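You operate a simulated robot arm through the tools that you are given. There is no shell and no other tool.

You run a simulated robot arm. Do the job below in one go: nothing can be reset, and whatever is moved stays where it is left.

JOB
Shim the brake fin till its gauge shows 0 mm.
Fine: slacken both clamp knobs first, tighten them after; unused shims stay out.
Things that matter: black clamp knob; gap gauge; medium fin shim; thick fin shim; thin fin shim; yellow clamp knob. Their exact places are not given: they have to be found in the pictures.

The check looks at the end state, three seconds after you hand in, the way a careful person would. Anything else that was tipped, shoved, dropped, spilled or broken makes it a failure.

ROBOT AND FRAMES
A 7-joint arm with a two-finger parallel gripper on a trunk, on a base that moves. Base frame: it is fixed to the floor where the robot stands at the start and does not move with it; the origin is under the middle of the robot, x ahead of it, y to its left, z up. Readings come in mm, degrees, newtons and seconds.
With the tool pointing down near the work surface it reaches from about 100 to 640 mm from the robot's upright axis, wherever it stands. Its first joint turns from -166.0 to 166.0 degrees. Places, roughly: black clamp knob [1800, -2500, 1400]; gap gauge [1800, -2300, 1400]; medium fin shim [1800, -2300, 1300]; thick fin shim [1800, -2400, 1300]; thin fin shim [1800, -2300, 1300]; yellow clamp knob [1700, -2200, 1400]. Payload 3.43 kg.
The TCP is the grasp point between the finger pads, 30 mm short of the fingertips. In the tool frame z runs along the fingers and y along their closing line. Largest opening 94 mm; finger width 28, thickness 10; the body of the gripper, 50 by 96 mm, starts 55 mm behind the TCP.
Orientation is told as [roll, pitch, yaw] about the base's x, y, z axes, in that order, counted from this pose: with the fingers straight down and closing along the base's y, the tool's x points along the base's -x, its y along +y and its z along -z.

CONTROLS
- The arm moves only by the tool jog_arm. Its argument "steps" is a list of rows, each an object of numbers (a shift or turn left out is 0, a gripper value left out holds the last): "fingers": the closure in counts, from 0 (fully open) to 255 (shut); "x", "y", "z": the shift along the tool's x, y, z in units of 50 mm (1.0 is 50 mm); "ax", "ay", "az": the turn, a rotation vector about the tool's x, y, z in units of 8 degrees (1.0 is 8 degrees). In form: [{"fingers": .., "x": .., "y": .., "z": .., "ax": .., "ay": .., "az": ..}, ...]. A call has 1 to 20 rows; each row shifts and turns the commanded pose from where the row before left it, along the tool's axes as they then stand. A call with a number of a shift or a turn outside -1 to 1 is refused whole. Rows are played at 5 a second. More than 50 mm and 8.6 degrees between two rows, or a gripper value outside its range, and nothing of the call is played. A pose out of reach is approached as far as the arm can. The call stops where the force on the tool passes 40 N (or 10 N more than at its start, if that is more) or the arm is blocked; 0.2 s more then pass. Each finger travels about 108 mm/s and halts on what it meets, pressing with about 23 N; the grip force reading is that of the motor and also rises with nothing between the fingers. The clock runs only during rows and for 0.2 s after the last one: add rows that do not move to give the fingers time. It gives the time, the measured TCP pose, the force on the tool (base axes), the opening and the grip force at its end, in the units of the frame above (readings bear some noise), with the torque about the TCP (base axes, N m) and any sound that the robot's microphone picked up.
- Cameras (640 x 400 px; columns grow to the right, rows downward): "scene" is now at [399.9, 184.2, 1251.5]; the picture's right is [-0.00, -0.40, -0.92], its down [-0.47, -0.81, 0.35] and it looks along [-0.88, 0.43, -0.19] (base axes); focal length 214 px, centre (320, 200). "wrist" rides on the gripper at [76, 14, -102] in the tool frame; the picture's right is [-0.18, 0.98, 0.00], its down [-0.75, -0.14, -0.64] and it looks along [-0.63, -0.12, 0.77] (tool axes); focal length 243 px, centre (320, 200).
- get_image(camera): a new picture of that camera. No time passes.
- raise_lower(by): moves the trunk up (or, below 0, down) by that many mm; the arm and the scene camera ride with it, the base frame stays. It gives what a move gives, with no picture.
- steer(legs): drives the robot by 1 to 6 legs, each [ahead, left, turn to the left] in mm, mm and degrees, along the robot's own axes; the way and the turn of a leg run together, so that a leg with both is an arc; at most 1500 mm and 180 degrees a leg. The arm and the cameras ride along, it lands a little off, and it stops where it bumps. It gives what a move gives.
- aim_head(pan, tilt): turns the head with the scene camera to pan (to the left, within 80 degrees either way) and tilt (down, from -29 to 69), counted from straight ahead of the robot. It gives what a move gives.
- measure_at(camera, pixels): for up to 12 pixels [column, row] of the newest picture of that camera ("zoom" is the newest enlarged one), the place [x, y, z] in the base frame of the surface seen there, good to about 2 mm, but the place of the scene camera against the robot may be out by one fixed shift of up to 12 mm in any direction. No time passes.
- enlarge(camera, box): a new picture of the part [left, top, right, bottom] of that camera's present view, enlarged. No time passes.
- finish_job(): hands the job in; it is judged then, once.

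Unless the task says otherwise, let go and move clear before handing in.

The tools are called as a command line: name --argument value ..., lists and objects as JSON in quotes. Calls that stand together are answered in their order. jog_arm: Moves the arm, as the interface text tells. Its arguments: {"type":"object","properties":{"steps":{"type":"array"}},"required":["steps"]} The other tools are called the same way: raise_lower (by) moves the trunk up or down; steer (legs) drives the base; aim_head (pan, tilt) turns the head that bears the scene camera; get_image (camera) takes a picture; measure_at (camera, pixels) gives the place of the surface under pixels of a picture; enlarge (camera, box) takes an enlarged picture of a part of a camera's view; finish_job () hands the job in.

At the start:

```text
t: 0.0
tcp_pos: [379.6, 117.1, 1139.5]
tool_rot: [0.0, 0.0, 0.0]
ft_force: [0.1, -0.4, 0.2]
wrist_torque: [-0.03, 0.02, 0.0]
opening: 94.0
grasp_force: 0.1
trunk travel left (down, up): [-275.0, 315.0]
robot x, y, heading: [-2.2, 0.3, -0.1]
head pan, tilt (commanded): [66.7, 61.8]
```

scene: 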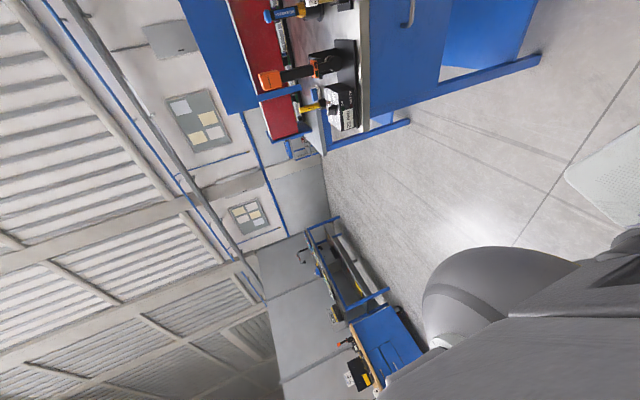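
wrist: 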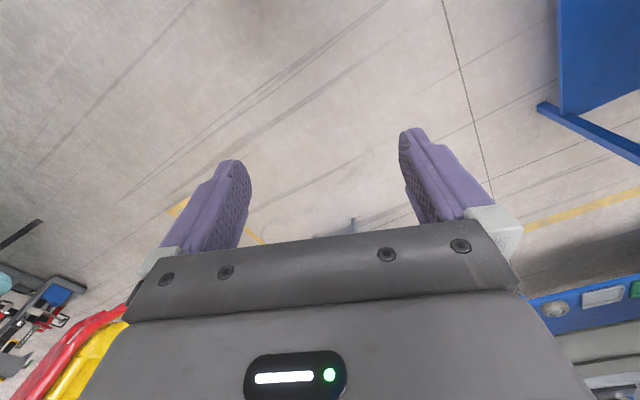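

The scene picture shows the workshop to the robot's left and sideways, with no target in view. I'll turn the head toward the rough target direction (about -52° pan) and take a picture.

aim_head --pan -52 --tilt 5

get_image --camera "scene"

```text
t: 2.0
tcp_pos: [380.7, 117.3, 1139.4]
tool_rot: [0.0, 0.0, 0.0]
ft_force: [0.1, 0.2, 0.4]
wrist_torque: [0.01, 0.02, 0.04]
opening: 93.9
grasp_force: 0.0
trunk travel left (down, up): [-275.0, 315.0]
robot x, y, heading: [5.5, 0.7, 0.1]
head pan, tilt (commanded): [-52.0, 5.0]
```

```text
taken
```

scene: 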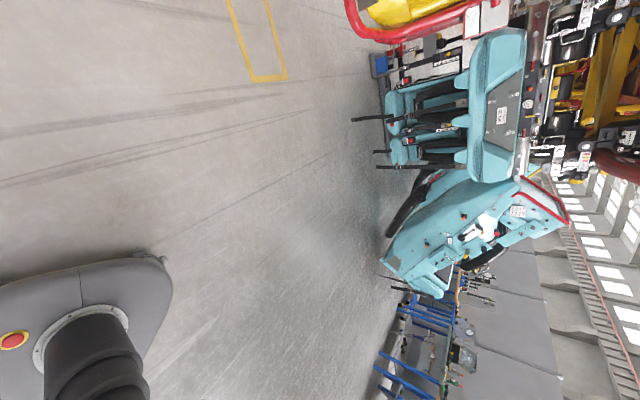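

The camera is mounted rolled (ceiling is to the picture's right), so its true look direction is (-sin t, cos t·sin p, -cos t·cos p). I'll aim at pan -80, tilt -29, which should look toward (+x, -y) almost level.

aim_head --pan -80 --tilt -29

get_image --camera "scene"

```text
t: 3.0
tcp_pos: [381.1, 117.5, 1139.5]
tool_rot: [0.0, 0.0, 0.0]
ft_force: [0.0, -0.6, 0.2]
wrist_torque: [-0.01, -0.02, 0.01]
opening: 93.8
grasp_force: 0.1
trunk travel left (down, up): [-275.0, 315.0]
robot x, y, heading: [0.4, 1.7, 0.2]
head pan, tilt (commanded): [-80.0, -28.6]
```

```text
taken
```

scene: 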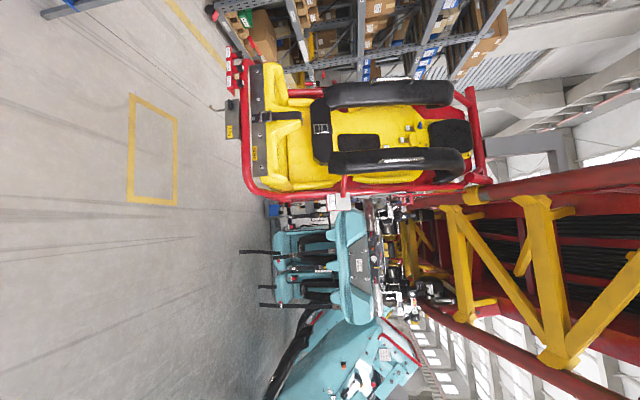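

The coaster train (yellow-red cars) and a teal frame are in view, and the work area should be near (370, 210). I'll enlarge that and measure some points.

enlarge --camera "scene" --box '[260, 160, 460, 340]'

measure_at --camera "scene" --pixels '[[320, 200], [345, 215], [380, 210], [400, 270], [390, 240], [350, 270], [285, 290], [240, 120], [265, 200], [150, 150], [270, 370], [300, 230]]'

```text
2.22 times, centred on (360, 250) of scene
```

zoom: 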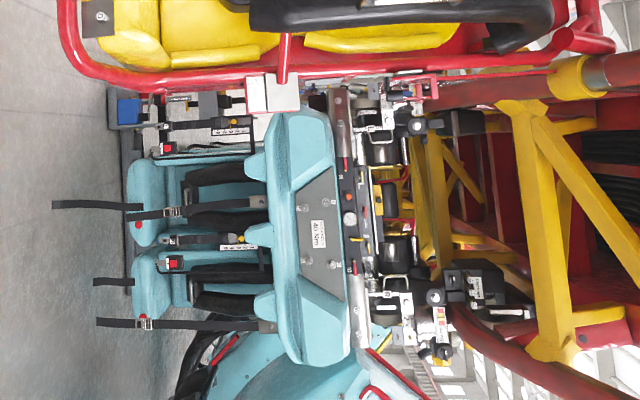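

```text
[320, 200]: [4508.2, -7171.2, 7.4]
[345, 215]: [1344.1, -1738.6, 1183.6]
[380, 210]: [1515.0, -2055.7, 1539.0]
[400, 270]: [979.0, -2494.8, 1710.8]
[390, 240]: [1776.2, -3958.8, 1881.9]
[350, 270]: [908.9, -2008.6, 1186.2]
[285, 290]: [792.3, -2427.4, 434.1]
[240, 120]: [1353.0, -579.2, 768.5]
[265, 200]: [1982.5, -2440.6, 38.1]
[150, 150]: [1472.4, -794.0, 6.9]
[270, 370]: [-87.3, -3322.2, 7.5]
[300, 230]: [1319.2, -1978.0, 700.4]
```

The target should project to about (360, 200), between the yellow car's red rail and the teal unit. I'll enlarge that part more strongly and measure in it.

enlarge --camera "scene" --box '[260, 180, 420, 260]'

measure_at --camera "scene" --pixels '[[345, 198], [365, 200], [375, 200], [330, 205], [310, 208], [290, 208], [272, 210], [330, 218], [370, 220], [390, 228], [395, 205], [405, 215]]'

```text
4.00 times, centred on (340, 220) of scene
```

zoom: 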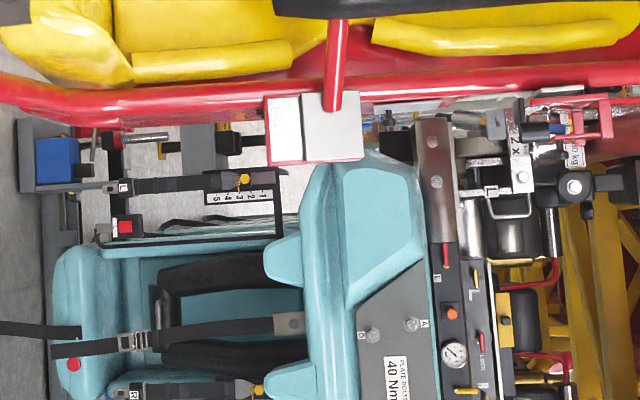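

```text
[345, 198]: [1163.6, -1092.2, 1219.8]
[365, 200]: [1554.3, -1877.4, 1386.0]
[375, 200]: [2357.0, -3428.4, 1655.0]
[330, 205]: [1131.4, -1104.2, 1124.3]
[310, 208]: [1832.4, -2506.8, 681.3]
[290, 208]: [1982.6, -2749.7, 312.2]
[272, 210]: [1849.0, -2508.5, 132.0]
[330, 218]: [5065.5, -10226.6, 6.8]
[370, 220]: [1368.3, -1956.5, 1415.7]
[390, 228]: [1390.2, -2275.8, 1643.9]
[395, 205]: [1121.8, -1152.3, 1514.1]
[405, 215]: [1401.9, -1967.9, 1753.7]
```

The target itself is hidden behind the yellow car's rail. I'll look along other yaws on the robot's right side to learn the free floor before driving.

aim_head --pan -70 --tilt 0

get_image --camera "scene"

measure_at --camera "scene" --pixels '[[230, 20], [230, 60], [270, 60], [270, 120], [300, 150], [250, 180], [250, 230], [300, 250], [330, 200], [350, 150], [330, 300], [280, 330]]'

```text
t: 3.9
tcp_pos: [381.2, 117.3, 1139.3]
tool_rot: [0.0, 0.1, 0.1]
ft_force: [0.1, -0.2, 0.4]
wrist_torque: [0.01, -0.01, -0.02]
opening: 94.1
grasp_force: 0.0
trunk travel left (down, up): [-275.0, 315.0]
robot x, y, heading: [-1.9, 0.2, 0.1]
head pan, tilt (commanded): [-70.0, 0.0]
```

```text
taken
```

scene: 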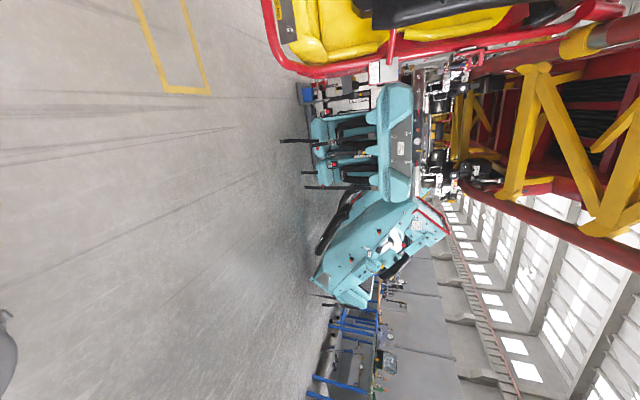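

```text
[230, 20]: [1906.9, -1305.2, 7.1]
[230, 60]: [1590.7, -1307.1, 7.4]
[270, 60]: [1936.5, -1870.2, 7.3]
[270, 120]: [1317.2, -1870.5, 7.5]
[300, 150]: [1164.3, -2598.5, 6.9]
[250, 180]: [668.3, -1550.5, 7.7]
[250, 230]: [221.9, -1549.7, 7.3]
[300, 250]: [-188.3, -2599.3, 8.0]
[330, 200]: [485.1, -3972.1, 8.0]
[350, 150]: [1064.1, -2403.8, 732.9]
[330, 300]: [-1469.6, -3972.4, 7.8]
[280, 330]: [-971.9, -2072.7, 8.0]
```

The floor to the robot's right is free out to about (220, -1550), with the teal rig starting near x≈1060 and the yellow car near y≈-1100 for x>1130. I'll slide 1300 mm to the right and look again from there.

steer --legs '[[0, -1300, 0]]'

aim_head --pan -80 --tilt -29

get_image --camera "scene"

measure_at --camera "scene" --pixels '[[200, 50], [200, 100], [250, 100], [300, 100], [350, 100], [350, 150], [300, 200], [400, 100], [400, 200], [350, 250], [400, 300], [250, 300]]'

```text
t: 10.4
tcp_pos: [388.7, -1170.7, 1139.9]
tool_rot: [0.0, 0.1, 0.8]
ft_force: [0.2, 0.1, 0.3]
wrist_torque: [0.01, 0.0, 0.0]
opening: 94.0
grasp_force: 0.1
trunk travel left (down, up): [-275.0, 315.0]
robot x, y, heading: [8.4, -1294.2, 0.9]
head pan, tilt (commanded): [-70.0, 0.0]
```

```text
t: 11.3
tcp_pos: [388.3, -1171.9, 1141.4]
tool_rot: [-0.1, 0.0, 0.8]
ft_force: [-0.5, 0.3, 0.4]
wrist_torque: [0.04, -0.01, -0.01]
opening: 94.0
grasp_force: 0.0
trunk travel left (down, up): [-275.0, 315.0]
robot x, y, heading: [10.2, -1293.9, 0.6]
head pan, tilt (commanded): [-80.0, -28.6]
```

```text
taken
```

scene: 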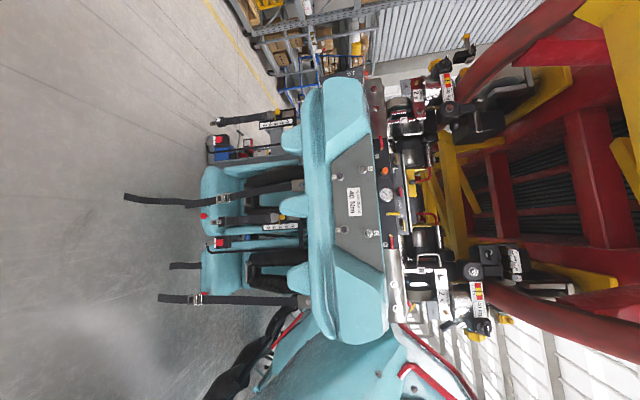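

```text
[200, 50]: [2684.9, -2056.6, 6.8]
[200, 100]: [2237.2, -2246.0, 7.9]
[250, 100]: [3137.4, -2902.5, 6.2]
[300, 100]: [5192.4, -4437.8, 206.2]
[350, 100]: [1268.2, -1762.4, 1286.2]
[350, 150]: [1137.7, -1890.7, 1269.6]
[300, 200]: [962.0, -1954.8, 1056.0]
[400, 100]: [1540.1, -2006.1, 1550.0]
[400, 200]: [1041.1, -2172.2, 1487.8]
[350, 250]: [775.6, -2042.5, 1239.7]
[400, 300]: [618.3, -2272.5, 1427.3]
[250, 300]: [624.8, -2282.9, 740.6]
```

The teal car (body around (1137, -1890, 1270)) blocks the direct view, and the target should be behind its far end. I'll turn the robot 50° left so its right-side camera can survey the area around x≈1200–2500.

steer --legs '[[0, 0, 50]]'

get_image --camera "scene"

measure_at --camera "scene" --pixels '[[200, 50], [200, 100], [250, 100], [300, 100], [350, 100], [250, 150], [300, 200], [250, 200], [200, 200], [350, 250], [350, 200], [250, 300]]'

```text
t: 14.0
tcp_pos: [159.9, -924.3, 1140.0]
tool_rot: [0.0, 0.0, 50.8]
ft_force: [-0.6, 0.3, 0.4]
wrist_torque: [-0.02, -0.02, 0.02]
opening: 93.6
grasp_force: 0.0
trunk travel left (down, up): [-275.0, 315.0]
robot x, y, heading: [10.3, -1294.2, 50.6]
head pan, tilt (commanded): [-80.0, -28.6]
```

```text
taken
```

scene: 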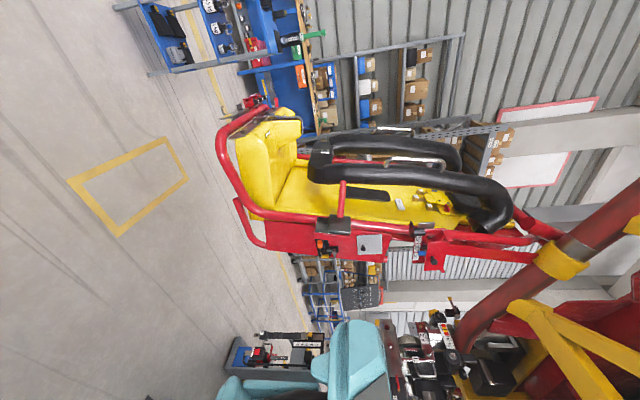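

```text
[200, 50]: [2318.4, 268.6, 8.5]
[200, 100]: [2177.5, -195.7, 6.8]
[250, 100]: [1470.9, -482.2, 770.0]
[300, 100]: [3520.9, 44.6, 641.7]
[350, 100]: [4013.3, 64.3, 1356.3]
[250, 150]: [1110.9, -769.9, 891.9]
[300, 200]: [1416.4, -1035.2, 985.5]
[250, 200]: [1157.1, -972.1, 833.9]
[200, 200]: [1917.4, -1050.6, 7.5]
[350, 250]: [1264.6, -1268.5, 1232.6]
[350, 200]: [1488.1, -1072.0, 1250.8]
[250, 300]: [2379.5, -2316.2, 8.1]
```

The yellow seat unit spans about x 1110–1500, y -480 to -1270, and there is a bench-like thing near pixel (275, 352). I'll enlarge that and measure around it.

enlarge --camera "scene" --box '[200, 290, 376, 400]'

measure_at --camera "scene" --pixels '[[240, 355], [262, 352], [285, 345], [300, 355], [315, 345], [340, 340], [385, 340], [405, 345], [430, 330], [450, 320], [330, 300], [295, 338]]'

```text
3.64 times, centred on (288, 345) of scene
```

zoom: 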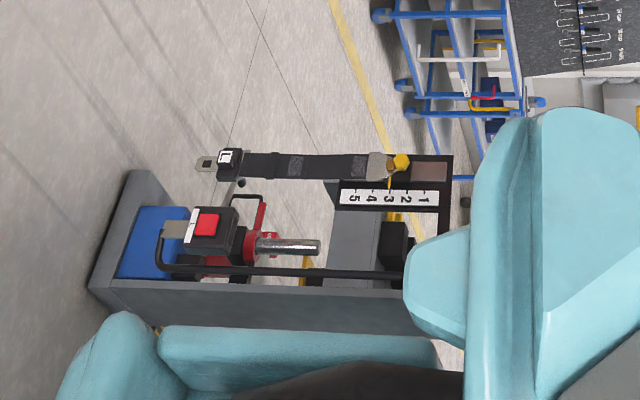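

```text
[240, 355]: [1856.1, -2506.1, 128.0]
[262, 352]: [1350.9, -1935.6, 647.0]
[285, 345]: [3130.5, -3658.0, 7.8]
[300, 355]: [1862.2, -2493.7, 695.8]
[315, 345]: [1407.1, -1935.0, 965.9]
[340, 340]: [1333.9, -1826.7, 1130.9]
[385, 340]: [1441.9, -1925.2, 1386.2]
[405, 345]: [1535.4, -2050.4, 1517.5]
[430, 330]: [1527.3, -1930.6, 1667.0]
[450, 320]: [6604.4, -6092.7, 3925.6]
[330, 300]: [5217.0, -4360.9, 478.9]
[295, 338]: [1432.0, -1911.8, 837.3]
```

A grey stand with a blue part sits at about (1860, -2500), and the fin station is probably above it, hidden by the teal seat. I'll check obstacles on the way round the yellow seat (upper left of the picture) before driving.

measure_at --camera "scene" --pixels '[[115, 5], [148, 75], [168, 72], [240, 62], [245, 105], [285, 115], [320, 140], [220, 130], [505, 225], [400, 130], [480, 140], [560, 240]]'

steer --legs '[[0, 0, 40]]'

get_image --camera "scene"

measure_at --camera "scene" --pixels '[[115, 50], [150, 50], [150, 150], [200, 50], [200, 100], [200, 150], [200, 200], [230, 230], [250, 150], [150, 250], [250, 200], [250, 100]]'

```text
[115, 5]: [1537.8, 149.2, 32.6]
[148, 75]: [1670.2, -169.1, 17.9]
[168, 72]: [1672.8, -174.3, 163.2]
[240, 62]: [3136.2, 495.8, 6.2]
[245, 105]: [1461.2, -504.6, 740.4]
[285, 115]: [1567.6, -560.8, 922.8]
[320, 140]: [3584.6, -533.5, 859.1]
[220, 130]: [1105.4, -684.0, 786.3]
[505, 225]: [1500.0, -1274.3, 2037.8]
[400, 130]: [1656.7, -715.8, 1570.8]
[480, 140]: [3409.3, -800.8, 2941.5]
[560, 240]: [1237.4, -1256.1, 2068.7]
```

```text
t: 16.3
tcp_pos: [-114.3, -914.9, 1139.7]
tool_rot: [0.0, 0.0, 91.0]
ft_force: [-0.3, -0.7, -0.6]
wrist_torque: [0.0, -0.01, -0.05]
opening: 94.1
grasp_force: 0.1
trunk travel left (down, up): [-275.0, 315.0]
robot x, y, heading: [10.1, -1297.6, 91.0]
head pan, tilt (commanded): [-80.0, -28.6]
```

```text
taken
```

scene: 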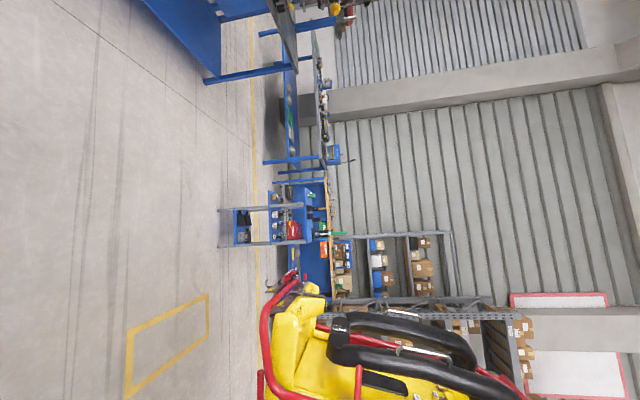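

```text
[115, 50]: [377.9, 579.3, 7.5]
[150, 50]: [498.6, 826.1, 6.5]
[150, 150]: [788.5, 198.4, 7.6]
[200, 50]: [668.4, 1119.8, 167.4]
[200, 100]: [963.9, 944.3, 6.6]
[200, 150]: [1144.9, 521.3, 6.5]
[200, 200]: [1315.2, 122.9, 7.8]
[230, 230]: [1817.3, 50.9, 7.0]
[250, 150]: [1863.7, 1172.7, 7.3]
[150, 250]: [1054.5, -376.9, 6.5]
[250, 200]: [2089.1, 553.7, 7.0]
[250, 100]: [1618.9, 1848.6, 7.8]
```

A blue cart at about (1540–1670, -174…150) narrows the way round, so I need to know the robot's own footprint. I'll look down at the base and measure it.

aim_head --pan -20 --tilt 30

get_image --camera "scene"

measure_at --camera "scene" --pixels '[[320, 200], [320, 300], [320, 100], [250, 200], [400, 200], [400, 300], [250, 300], [200, 300], [480, 200], [480, 300], [320, 380], [200, 380]]'

```text
t: 17.6
tcp_pos: [-114.2, -916.1, 1140.3]
tool_rot: [0.0, 0.0, 91.0]
ft_force: [-0.1, -0.6, 0.4]
wrist_torque: [0.0, 0.02, 0.0]
opening: 93.8
grasp_force: 0.1
trunk travel left (down, up): [-275.0, 315.0]
robot x, y, heading: [5.2, -1296.0, 90.9]
head pan, tilt (commanded): [-20.0, 30.0]
```

```text
taken
```

scene: 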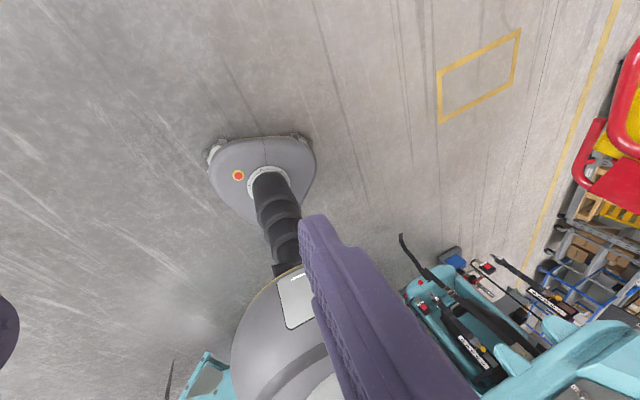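

```text
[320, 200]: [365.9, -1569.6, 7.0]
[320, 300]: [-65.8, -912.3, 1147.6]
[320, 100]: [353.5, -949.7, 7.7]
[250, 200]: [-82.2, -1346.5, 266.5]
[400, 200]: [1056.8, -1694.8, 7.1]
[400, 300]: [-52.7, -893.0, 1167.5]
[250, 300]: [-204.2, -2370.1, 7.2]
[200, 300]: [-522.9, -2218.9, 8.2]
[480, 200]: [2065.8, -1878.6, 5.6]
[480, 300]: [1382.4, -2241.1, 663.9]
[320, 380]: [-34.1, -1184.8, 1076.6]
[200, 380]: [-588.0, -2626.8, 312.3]
```

The base shows as a small rounded triangle around (262, 175). I'll measure its outline to get the footprint.

measure_at --camera "scene" --pixels '[[213, 150], [215, 165], [235, 140], [265, 140], [300, 138], [312, 150], [312, 175], [300, 200], [240, 208], [237, 176], [260, 300], [245, 340]]'

get_image --camera "wrist"

```text
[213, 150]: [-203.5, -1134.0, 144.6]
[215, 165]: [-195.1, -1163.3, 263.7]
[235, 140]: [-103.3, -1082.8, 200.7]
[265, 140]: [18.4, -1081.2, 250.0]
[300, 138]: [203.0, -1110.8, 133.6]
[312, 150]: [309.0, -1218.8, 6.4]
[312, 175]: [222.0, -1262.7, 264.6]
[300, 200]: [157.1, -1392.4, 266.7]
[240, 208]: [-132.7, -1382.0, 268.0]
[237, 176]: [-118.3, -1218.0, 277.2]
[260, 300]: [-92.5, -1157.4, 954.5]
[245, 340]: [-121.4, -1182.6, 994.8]
```

```text
taken
```

wrist: 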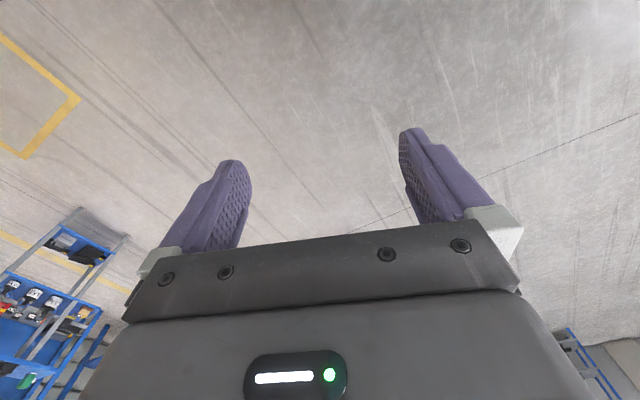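

The base is about ±215 mm wide and small, but the 470 mm gap between yellow and teal units is too tight, so I'll go round by the cart's far side. First I drive ahead (+y) 1700 mm and survey the +x side.

steer --legs '[[1500, 0, 0], [200, 0, 0]]'

aim_head --pan -70 --tilt 0

get_image --camera "scene"

measure_at --camera "scene" --pixels '[[150, 50], [150, 100], [150, 150], [200, 50], [200, 100], [200, 150], [200, 200], [250, 50], [250, 100], [250, 150], [250, 200], [250, 250]]'

```text
t: 26.2
tcp_pos: [-159.7, 793.3, 1139.3]
tool_rot: [0.1, 0.2, 91.7]
ft_force: [0.3, 0.4, -0.3]
wrist_torque: [-0.04, -0.02, -0.04]
opening: 93.7
grasp_force: 0.0
trunk travel left (down, up): [-275.0, 315.0]
robot x, y, heading: [-27.4, 414.8, 91.8]
head pan, tilt (commanded): [-20.0, 30.0]
```

```text
t: 27.4
tcp_pos: [-160.6, 791.1, 1140.3]
tool_rot: [0.1, 0.0, 91.7]
ft_force: [-0.3, 0.9, 0.0]
wrist_torque: [-0.01, -0.01, -0.04]
opening: 94.1
grasp_force: 0.0
trunk travel left (down, up): [-275.0, 315.0]
robot x, y, heading: [-33.6, 416.6, 91.5]
head pan, tilt (commanded): [-70.0, 0.0]
```

```text
taken
```

scene: 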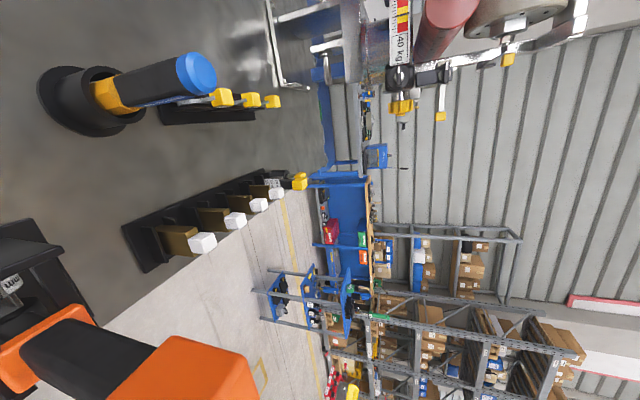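

```text
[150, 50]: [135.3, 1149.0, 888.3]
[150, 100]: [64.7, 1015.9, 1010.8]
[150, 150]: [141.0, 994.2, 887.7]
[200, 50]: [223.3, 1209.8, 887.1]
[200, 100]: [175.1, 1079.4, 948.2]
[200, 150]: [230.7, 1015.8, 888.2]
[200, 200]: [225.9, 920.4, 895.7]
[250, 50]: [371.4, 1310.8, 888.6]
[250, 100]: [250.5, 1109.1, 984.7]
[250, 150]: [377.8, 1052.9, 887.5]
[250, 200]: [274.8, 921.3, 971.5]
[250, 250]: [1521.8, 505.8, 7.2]
```

The camera is now right at a workbench (surface z≈888, edge y≈900), so I must back off. I'll reverse 350 mm and measure the cart and the gap to the bench.

steer --legs '[[-350, 0, 0]]'

aim_head --pan -65 --tilt -10

get_image --camera "scene"

measure_at --camera "scene" --pixels '[[150, 50], [150, 100], [150, 150], [150, 200], [250, 100], [250, 150], [250, 200], [250, 250], [300, 150], [300, 200], [200, 300], [150, 300]]'

```text
t: 29.7
tcp_pos: [-150.0, 439.5, 1138.9]
tool_rot: [0.0, 0.0, 91.9]
ft_force: [-0.7, 0.1, 0.0]
wrist_torque: [0.04, -0.01, -0.02]
opening: 94.0
grasp_force: 0.1
trunk travel left (down, up): [-275.0, 315.0]
robot x, y, heading: [-21.3, 66.5, 91.7]
head pan, tilt (commanded): [-70.0, 0.0]
```

```text
t: 30.4
tcp_pos: [-150.5, 439.0, 1138.8]
tool_rot: [0.0, 0.1, 91.8]
ft_force: [-0.1, 0.1, 0.1]
wrist_torque: [0.01, 0.0, -0.01]
opening: 94.1
grasp_force: 0.1
trunk travel left (down, up): [-275.0, 315.0]
robot x, y, heading: [-19.5, 61.9, 91.9]
head pan, tilt (commanded): [-65.0, -10.0]
```

```text
taken
```

scene: 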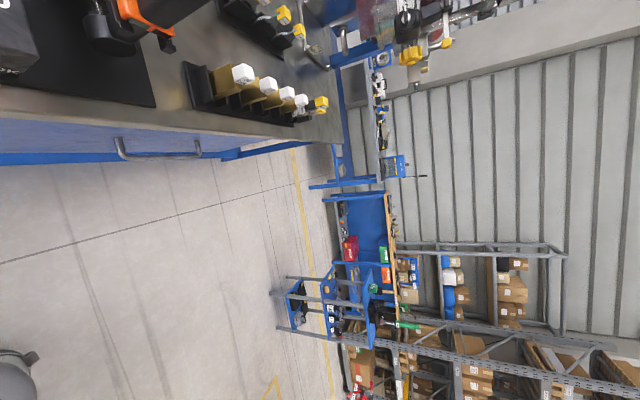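

```text
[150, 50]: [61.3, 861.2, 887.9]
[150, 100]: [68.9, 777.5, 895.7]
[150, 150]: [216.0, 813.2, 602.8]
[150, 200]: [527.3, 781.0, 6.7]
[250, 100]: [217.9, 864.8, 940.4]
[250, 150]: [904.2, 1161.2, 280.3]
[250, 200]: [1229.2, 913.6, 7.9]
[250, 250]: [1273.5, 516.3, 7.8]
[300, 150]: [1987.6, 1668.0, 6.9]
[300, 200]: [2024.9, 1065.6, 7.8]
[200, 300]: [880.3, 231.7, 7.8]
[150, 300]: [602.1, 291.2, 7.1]
```

The bench edge is at y≈775 and ends around x≈700. I'll measure the cart at (280–380, 275–345) and the benches behind it.

measure_at --camera "scene" --pixels '[[272, 293], [283, 328], [292, 278], [300, 300], [325, 270], [370, 330], [350, 345], [325, 202], [345, 255], [330, 300], [330, 375], [350, 390]]'

enlarge --camera "scene" --box '[250, 180, 450, 400]'

```text
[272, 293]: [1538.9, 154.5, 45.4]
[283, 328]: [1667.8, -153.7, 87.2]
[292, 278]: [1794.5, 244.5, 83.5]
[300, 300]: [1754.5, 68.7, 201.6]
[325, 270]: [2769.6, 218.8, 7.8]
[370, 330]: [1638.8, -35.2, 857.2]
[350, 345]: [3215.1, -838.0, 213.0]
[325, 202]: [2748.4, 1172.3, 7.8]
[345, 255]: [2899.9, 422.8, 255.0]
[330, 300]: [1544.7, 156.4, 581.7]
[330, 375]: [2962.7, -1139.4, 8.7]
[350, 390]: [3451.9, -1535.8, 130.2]
```

```text
1.82 times, centred on (350, 290) of scene
```

zoom: 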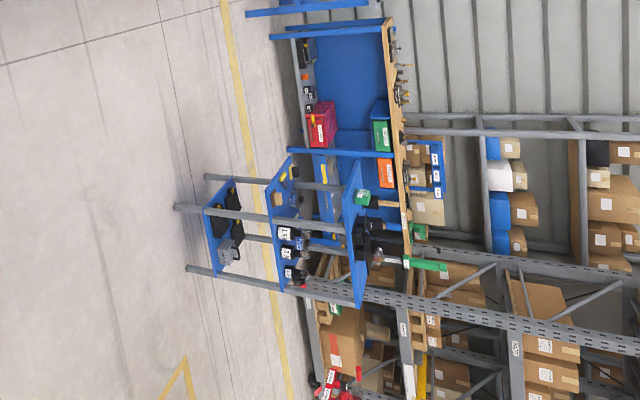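

The cart spans about x 1539–1924, y -154…245, and floor beyond it at (1273, 516), (2025, 1066) is free. I'll turn to heading 0 and drive diagonally to about (1450, 600), then turn back to heading 90.

steer --legs '[[0, 0, -92], [735, 270, 0], [735, 270, 0]]'

aim_head --pan -70 --tilt -29

get_image --camera "scene"

```text
t: 42.3
tcp_pos: [1830.3, 719.5, 1138.6]
tool_rot: [0.0, 0.0, 0.1]
ft_force: [0.7, 0.7, -0.1]
wrist_torque: [0.0, -0.02, -0.02]
opening: 94.1
grasp_force: 0.1
trunk travel left (down, up): [-275.0, 315.0]
robot x, y, heading: [1448.0, 601.2, 0.0]
head pan, tilt (commanded): [-65.0, -10.0]
```

```text
t: 43.1
tcp_pos: [1828.8, 719.1, 1140.2]
tool_rot: [0.2, -0.1, 0.1]
ft_force: [0.5, 0.2, -0.8]
wrist_torque: [-0.01, 0.03, 0.01]
opening: 93.8
grasp_force: 0.1
trunk travel left (down, up): [-275.0, 315.0]
robot x, y, heading: [1447.0, 601.5, 0.1]
head pan, tilt (commanded): [-70.0, -28.6]
```

```text
taken
```

scene: 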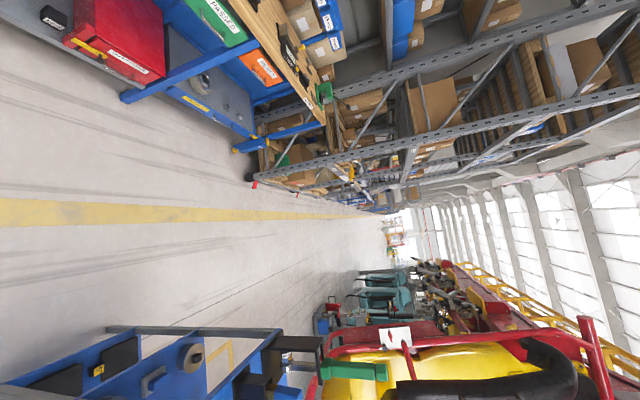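

Now the aisle between the shelves and the ride track is clearly seen and looks free along the yellow line. I'll measure its edges.

measure_at --camera "scene" --pixels '[[130, 97], [235, 150], [255, 183], [100, 212], [300, 215], [300, 300], [320, 315], [340, 300], [370, 280], [385, 240], [400, 290], [260, 190]]'

enlarge --camera "scene" --box '[300, 200, 460, 360]'

```text
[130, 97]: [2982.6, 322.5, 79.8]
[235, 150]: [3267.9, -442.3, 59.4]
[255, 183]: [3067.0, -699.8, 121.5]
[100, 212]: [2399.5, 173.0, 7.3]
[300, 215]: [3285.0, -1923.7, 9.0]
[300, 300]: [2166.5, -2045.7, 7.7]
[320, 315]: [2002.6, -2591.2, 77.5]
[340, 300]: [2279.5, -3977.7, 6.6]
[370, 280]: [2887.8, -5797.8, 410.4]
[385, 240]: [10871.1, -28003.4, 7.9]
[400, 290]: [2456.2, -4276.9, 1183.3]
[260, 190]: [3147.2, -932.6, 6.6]
```

```text
2.50 times, centred on (380, 280) of scene
```

zoom: 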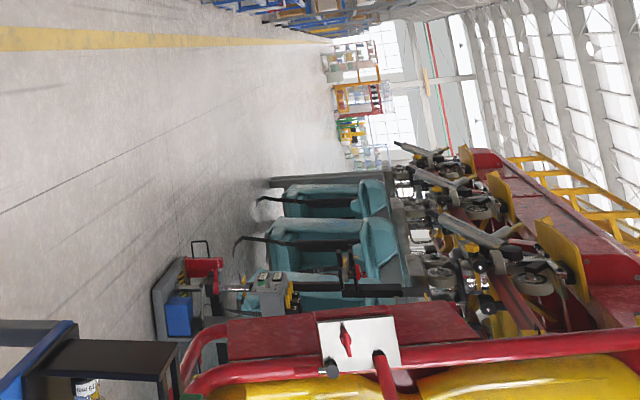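

The aisle is free between roughly x=2000 and x=3060. I'll turn to heading 90, shift right to x≈2450, then back down the aisle to y≈-1300 and look left.

steer --legs '[[0, 0, 90], [0, -1000, 0], [-1400, 0, 0], [-500, 0, 0]]'

aim_head --pan 75 --tilt 20

get_image --camera "scene"

```text
t: 61.2
tcp_pos: [2312.4, -923.0, 1139.1]
tool_rot: [0.1, 0.0, 89.6]
ft_force: [-0.5, -1.3, -0.2]
wrist_torque: [0.06, 0.0, -0.02]
opening: 94.0
grasp_force: 0.0
trunk travel left (down, up): [-275.0, 315.0]
robot x, y, heading: [2426.7, -1304.3, 89.5]
head pan, tilt (commanded): [-70.0, -28.6]
```

```text
t: 63.5
tcp_pos: [2312.4, -921.8, 1139.4]
tool_rot: [0.0, 0.0, 89.6]
ft_force: [0.2, -0.7, -0.5]
wrist_torque: [0.01, -0.01, -0.02]
opening: 94.1
grasp_force: 0.1
trunk travel left (down, up): [-275.0, 315.0]
robot x, y, heading: [2427.2, -1305.2, 89.9]
head pan, tilt (commanded): [75.0, 20.0]
```

```text
taken
```

scene: 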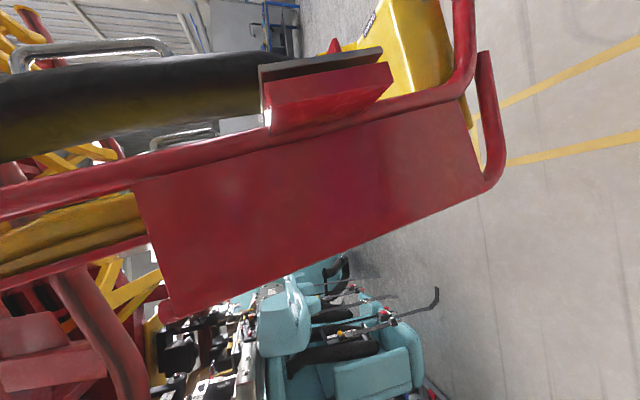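

The yellow/red seat fills the left view; the station is further toward -y (picture bottom). I'll back up another 800 mm with a 100 mm shift away from the cars and look again.

steer --legs '[[-800, -100, 0]]'

get_image --camera "scene"

measure_at --camera "scene" --pixels '[[320, 200], [250, 200], [200, 200], [300, 250], [250, 250], [200, 250], [300, 300], [250, 300], [200, 300], [400, 300], [400, 200], [300, 350]]'

```text
t: 67.8
tcp_pos: [2406.7, -1725.6, 1140.7]
tool_rot: [0.0, 0.0, 89.5]
ft_force: [0.2, 0.8, -0.6]
wrist_torque: [0.04, -0.01, -0.03]
opening: 94.0
grasp_force: 0.1
trunk travel left (down, up): [-275.0, 315.0]
robot x, y, heading: [2522.6, -2106.8, 89.7]
head pan, tilt (commanded): [75.0, 20.0]
```

```text
taken
```

scene: 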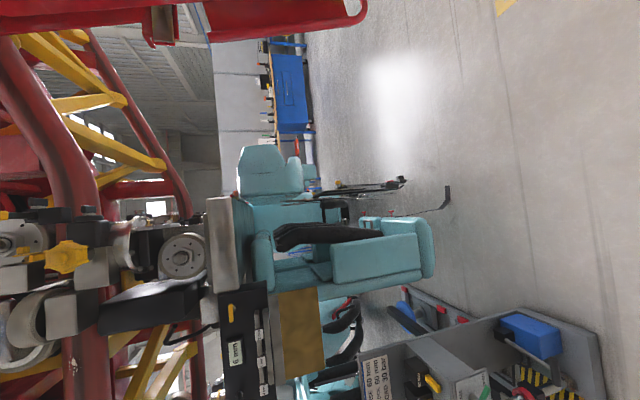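

```text
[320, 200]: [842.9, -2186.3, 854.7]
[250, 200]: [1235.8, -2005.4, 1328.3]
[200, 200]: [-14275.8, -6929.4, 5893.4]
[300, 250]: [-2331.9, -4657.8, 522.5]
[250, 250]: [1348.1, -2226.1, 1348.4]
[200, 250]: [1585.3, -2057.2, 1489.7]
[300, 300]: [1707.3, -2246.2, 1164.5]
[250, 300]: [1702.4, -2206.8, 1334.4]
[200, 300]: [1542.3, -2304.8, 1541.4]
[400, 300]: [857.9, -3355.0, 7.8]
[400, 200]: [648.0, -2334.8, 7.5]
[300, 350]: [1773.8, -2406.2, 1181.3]
```

Now the fin station shows at the picture's bottom: a black board with a "6 mm" tag near (237, 355) and a brass fin at (300, 335), around (1700, -2240, 1250). I'll tilt the head to centre it.

aim_head --pan 78 --tilt 48

get_image --camera "scene"

enlarge --camera "scene" --box '[180, 140, 400, 300]'

```text
t: 68.8
tcp_pos: [2405.6, -1726.2, 1140.2]
tool_rot: [0.0, 0.0, 89.5]
ft_force: [-0.4, -0.1, 0.5]
wrist_torque: [0.0, 0.02, 0.0]
opening: 94.1
grasp_force: 0.0
trunk travel left (down, up): [-275.0, 315.0]
robot x, y, heading: [2522.6, -2106.0, 89.7]
head pan, tilt (commanded): [78.0, 48.0]
```

```text
taken
```

scene: 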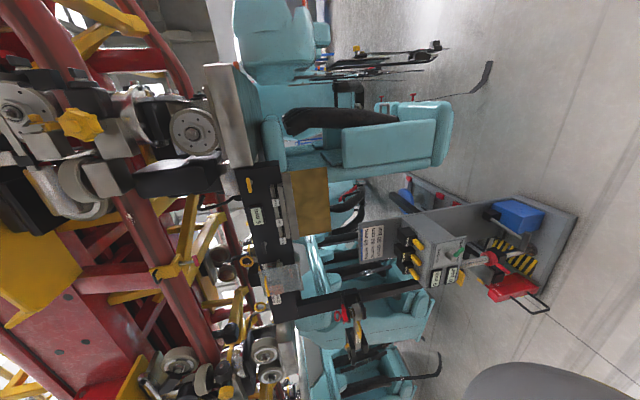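

```text
2.50 times, centred on (290, 220) of scene
```

zoom: 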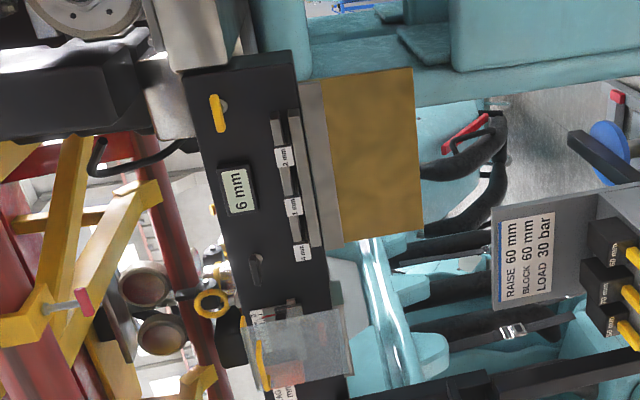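

The station is in clear view: gauge "6 mm" at zoom (238, 190), yellow knob (217, 112), black knob (256, 270), brass fin (370, 155), and three labelled pieces at (285, 155), (293, 207), (303, 253). I'll enlarge more and measure.

enlarge --camera "scene" --box '[240, 155, 340, 215]'

enlarge --camera "scene" --box '[250, 220, 350, 300]'

measure_at --camera "scene" --pixels '[[249, 185], [266, 228], [258, 215], [278, 203], [281, 222], [285, 240], [310, 200], [270, 200], [272, 240], [300, 280], [268, 283], [290, 210]]'

```text
6.40 times, centred on (290, 185) of scene
```

zoom: 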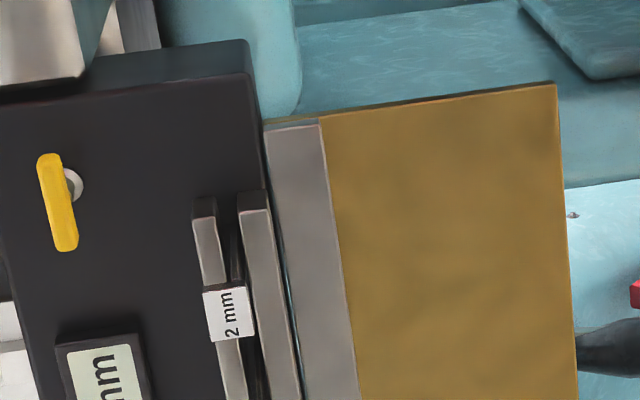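

```text
5.00 times, centred on (300, 260) of scene
```

zoom: 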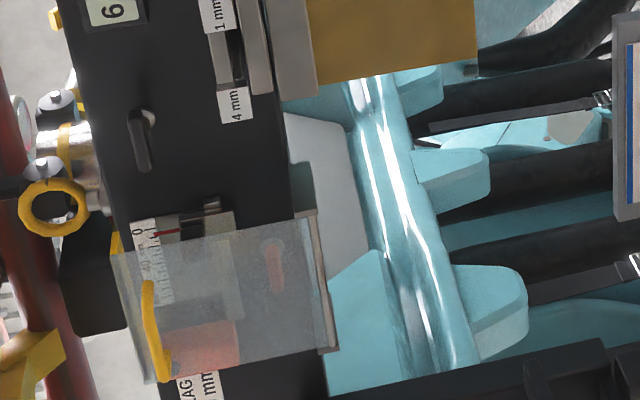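

```text
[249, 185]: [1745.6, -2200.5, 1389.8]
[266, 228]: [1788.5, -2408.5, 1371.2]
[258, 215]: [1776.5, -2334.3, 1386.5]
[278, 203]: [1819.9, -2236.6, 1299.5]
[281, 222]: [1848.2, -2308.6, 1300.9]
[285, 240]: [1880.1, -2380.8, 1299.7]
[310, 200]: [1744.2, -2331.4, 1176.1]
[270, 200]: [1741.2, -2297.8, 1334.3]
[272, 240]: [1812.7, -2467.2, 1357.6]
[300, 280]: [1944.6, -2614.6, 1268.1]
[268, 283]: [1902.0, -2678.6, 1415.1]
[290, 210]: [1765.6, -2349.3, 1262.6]
```

Tags read 2 mm, 1 mm and 4 mm at z≈1300, the gauge reads 6 mm, so 2+4 mm shims are needed; the panel's normal points about (0.92, 0.39). I'll check the surrounding fixtures' positions before driving closer.

measure_at --camera "scene" --pixels '[[520, 215], [575, 215], [545, 310], [510, 290], [440, 250], [380, 235], [400, 290], [345, 330], [440, 180], [560, 260], [430, 295], [240, 100]]'

enlarge --camera "scene" --box '[350, 170, 590, 330]'

```text
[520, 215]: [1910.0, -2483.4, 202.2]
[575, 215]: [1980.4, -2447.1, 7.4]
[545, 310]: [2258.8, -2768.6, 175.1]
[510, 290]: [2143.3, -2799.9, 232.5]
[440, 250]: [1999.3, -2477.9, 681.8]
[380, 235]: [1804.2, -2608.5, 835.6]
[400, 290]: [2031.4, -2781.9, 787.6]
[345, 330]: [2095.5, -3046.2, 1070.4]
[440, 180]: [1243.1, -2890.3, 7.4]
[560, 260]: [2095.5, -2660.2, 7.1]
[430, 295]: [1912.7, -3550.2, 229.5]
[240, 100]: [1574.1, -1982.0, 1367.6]
```

```text
2.50 times, centred on (470, 250) of scene
```

zoom: 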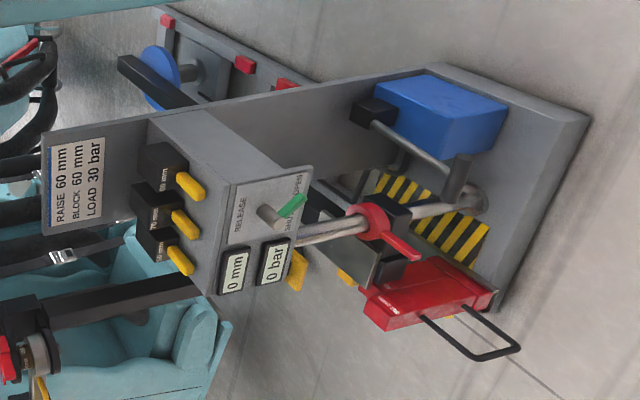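

The jack station nearby stays clear of x>2000 near y=-2447, with a red handle at (2259, -2769, 175). I'll turn 23° left and move to about (2280, -2155), leaving the panel on the robot's left.

steer --legs '[[0, 0, 23.3], [50, 245, 0]]'

aim_head --pan 80 --tilt 40

get_image --camera "scene"

get_image --camera "wrist"

```text
t: 71.8
tcp_pos: [2020.7, -1848.9, 1139.4]
tool_rot: [-0.1, -0.1, 112.8]
ft_force: [-0.4, 0.2, 0.0]
wrist_torque: [-0.01, 0.01, -0.01]
opening: 94.1
grasp_force: 0.1
trunk travel left (down, up): [-275.0, 315.0]
robot x, y, heading: [2277.1, -2156.7, 113.0]
head pan, tilt (commanded): [78.0, 48.0]
```

```text
t: 72.5
tcp_pos: [2022.1, -1849.3, 1139.4]
tool_rot: [0.0, 0.0, 112.6]
ft_force: [0.0, -1.2, -0.6]
wrist_torque: [0.01, 0.02, 0.0]
opening: 93.9
grasp_force: 0.1
trunk travel left (down, up): [-275.0, 315.0]
robot x, y, heading: [2275.6, -2155.5, 112.5]
head pan, tilt (commanded): [80.0, 40.0]
```

```text
taken
```

scene: 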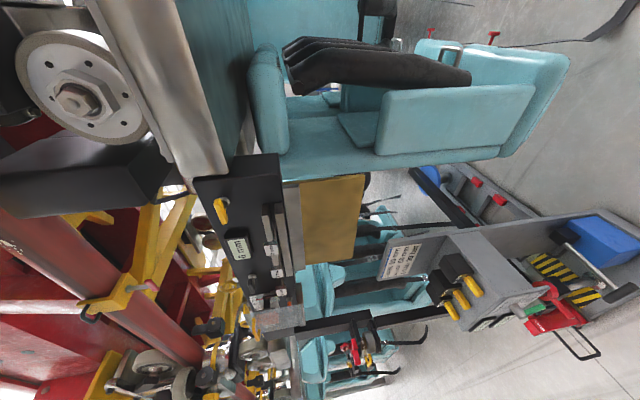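

```text
taken
```

wrist: 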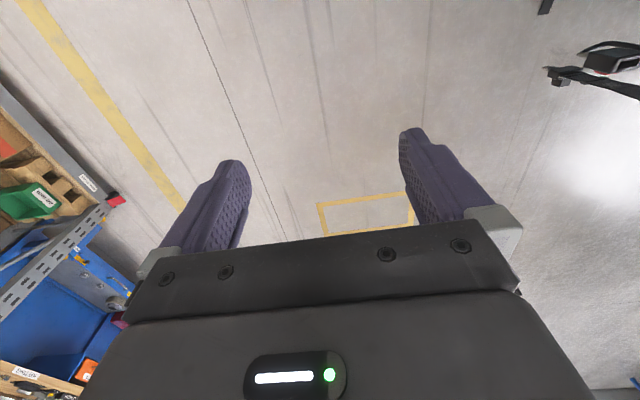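

The station is in view at about (250, 230) but oblique. I'll enlarge it from here to learn the shape before repositioning.

enlarge --camera "scene" --box '[190, 150, 310, 225]'

enlarge --camera "scene" --box '[210, 215, 330, 290]'

```text
5.33 times, centred on (250, 188) of scene
```

zoom: 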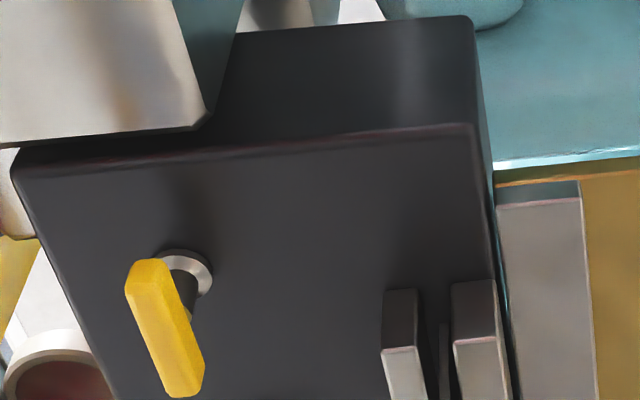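

```text
5.33 times, centred on (270, 252) of scene
```

zoom: 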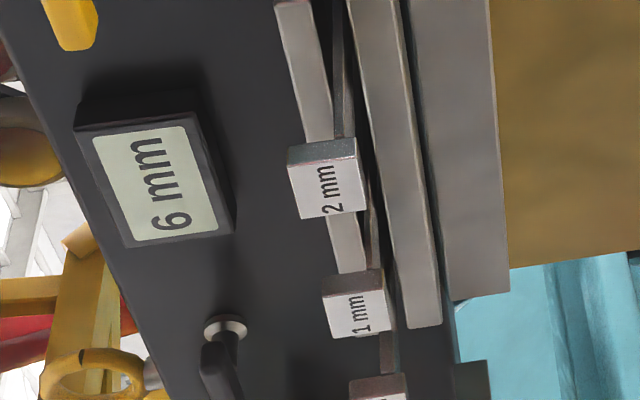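

The shims have labelled blocks (2, 1, 4 mm) sitting in front of a ledge between two grey bars, and below the lower bar is the fin flange with a thin gap. I'll move back 150 mm and raise the trunk 120 mm for a more frontal view.

steer --legs '[[-150, 0, 0]]'

raise_lower --by 120

aim_head --pan 80 --tilt 35

get_image --camera "scene"

enlarge --camera "scene" --box '[240, 120, 400, 220]'

```text
t: 73.8
tcp_pos: [2080.8, -1989.6, 1140.5]
tool_rot: [0.0, 0.0, 112.9]
ft_force: [-0.1, -0.2, -0.2]
wrist_torque: [0.05, 0.04, 0.02]
opening: 94.0
grasp_force: 0.0
trunk travel left (down, up): [-275.0, 315.0]
robot x, y, heading: [2335.9, -2294.9, 112.6]
head pan, tilt (commanded): [80.0, 40.0]
```

```text
t: 75.3
tcp_pos: [2079.3, -1988.3, 1259.6]
tool_rot: [0.0, 0.0, 112.8]
ft_force: [0.0, -0.1, 0.1]
wrist_torque: [0.02, 0.02, -0.01]
opening: 93.9
grasp_force: 0.1
trunk travel left (down, up): [-395.0, 195.0]
robot x, y, heading: [2336.3, -2294.4, 112.9]
head pan, tilt (commanded): [80.0, 40.0]
```

```text
t: 76.0
tcp_pos: [2081.0, -1987.5, 1259.2]
tool_rot: [0.0, 0.0, 112.8]
ft_force: [0.4, -0.1, -0.4]
wrist_torque: [-0.01, 0.01, -0.04]
opening: 94.2
grasp_force: 0.1
trunk travel left (down, up): [-395.0, 195.0]
robot x, y, heading: [2332.0, -2293.6, 112.9]
head pan, tilt (commanded): [80.0, 35.0]
```

```text
taken
```

scene: 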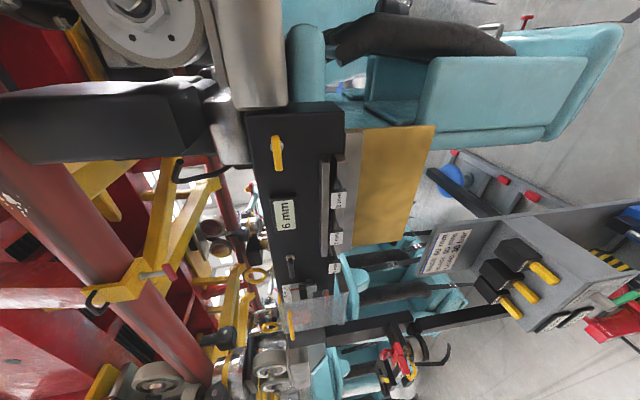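

```text
4.00 times, centred on (320, 170) of scene
```

zoom: 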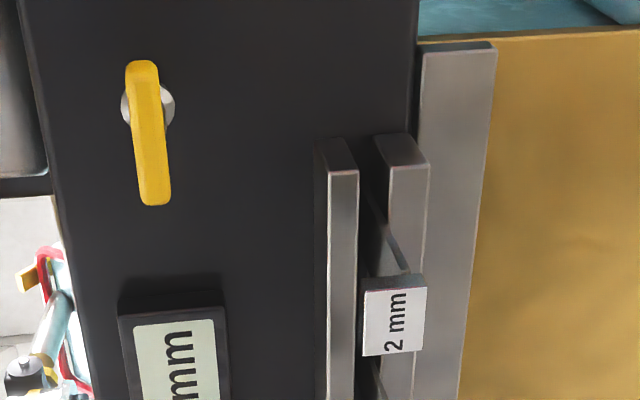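

From here the yellow knob is a horizontal lever and the shim block "2 mm" projects in front of the two bars. I'll enlarge the lower half with the other two shims and black knob.

enlarge --camera "scene" --box '[270, 180, 370, 240]'

enlarge --camera "scene" --box '[260, 220, 380, 300]'

measure_at --camera "scene" --pixels '[[277, 140], [279, 166], [283, 205], [325, 185], [342, 185], [350, 180], [337, 200], [336, 240], [333, 268], [292, 264], [280, 180], [400, 180]]'

```text
6.40 times, centred on (320, 210) of scene
```

zoom: 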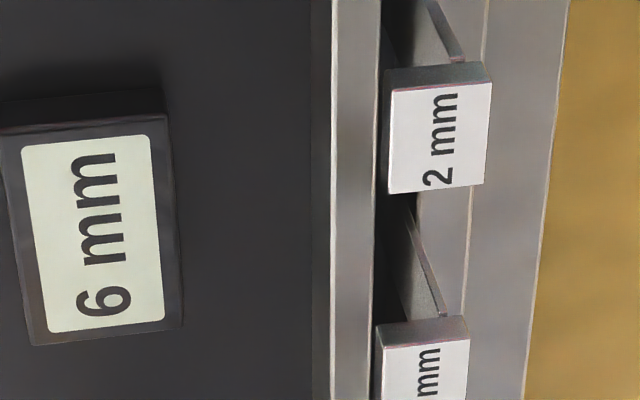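

```text
5.00 times, centred on (320, 260) of scene
```

zoom: 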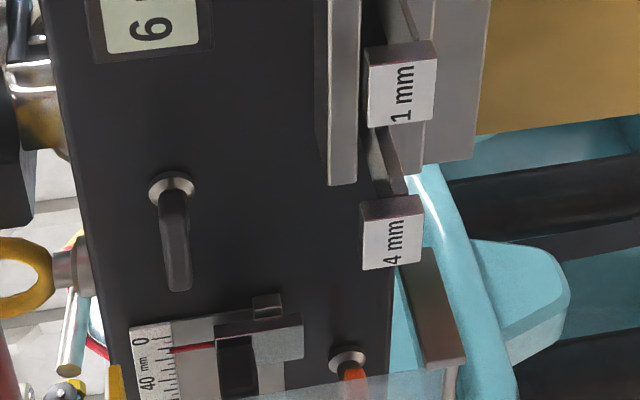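

```text
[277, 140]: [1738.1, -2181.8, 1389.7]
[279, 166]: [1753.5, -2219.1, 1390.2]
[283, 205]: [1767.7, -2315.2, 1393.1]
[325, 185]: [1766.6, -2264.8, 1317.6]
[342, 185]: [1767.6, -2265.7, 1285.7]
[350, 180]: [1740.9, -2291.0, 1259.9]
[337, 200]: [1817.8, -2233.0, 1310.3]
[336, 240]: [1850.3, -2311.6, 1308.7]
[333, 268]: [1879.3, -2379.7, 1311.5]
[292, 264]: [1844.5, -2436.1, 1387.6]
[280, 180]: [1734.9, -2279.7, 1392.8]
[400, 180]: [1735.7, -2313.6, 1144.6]
```

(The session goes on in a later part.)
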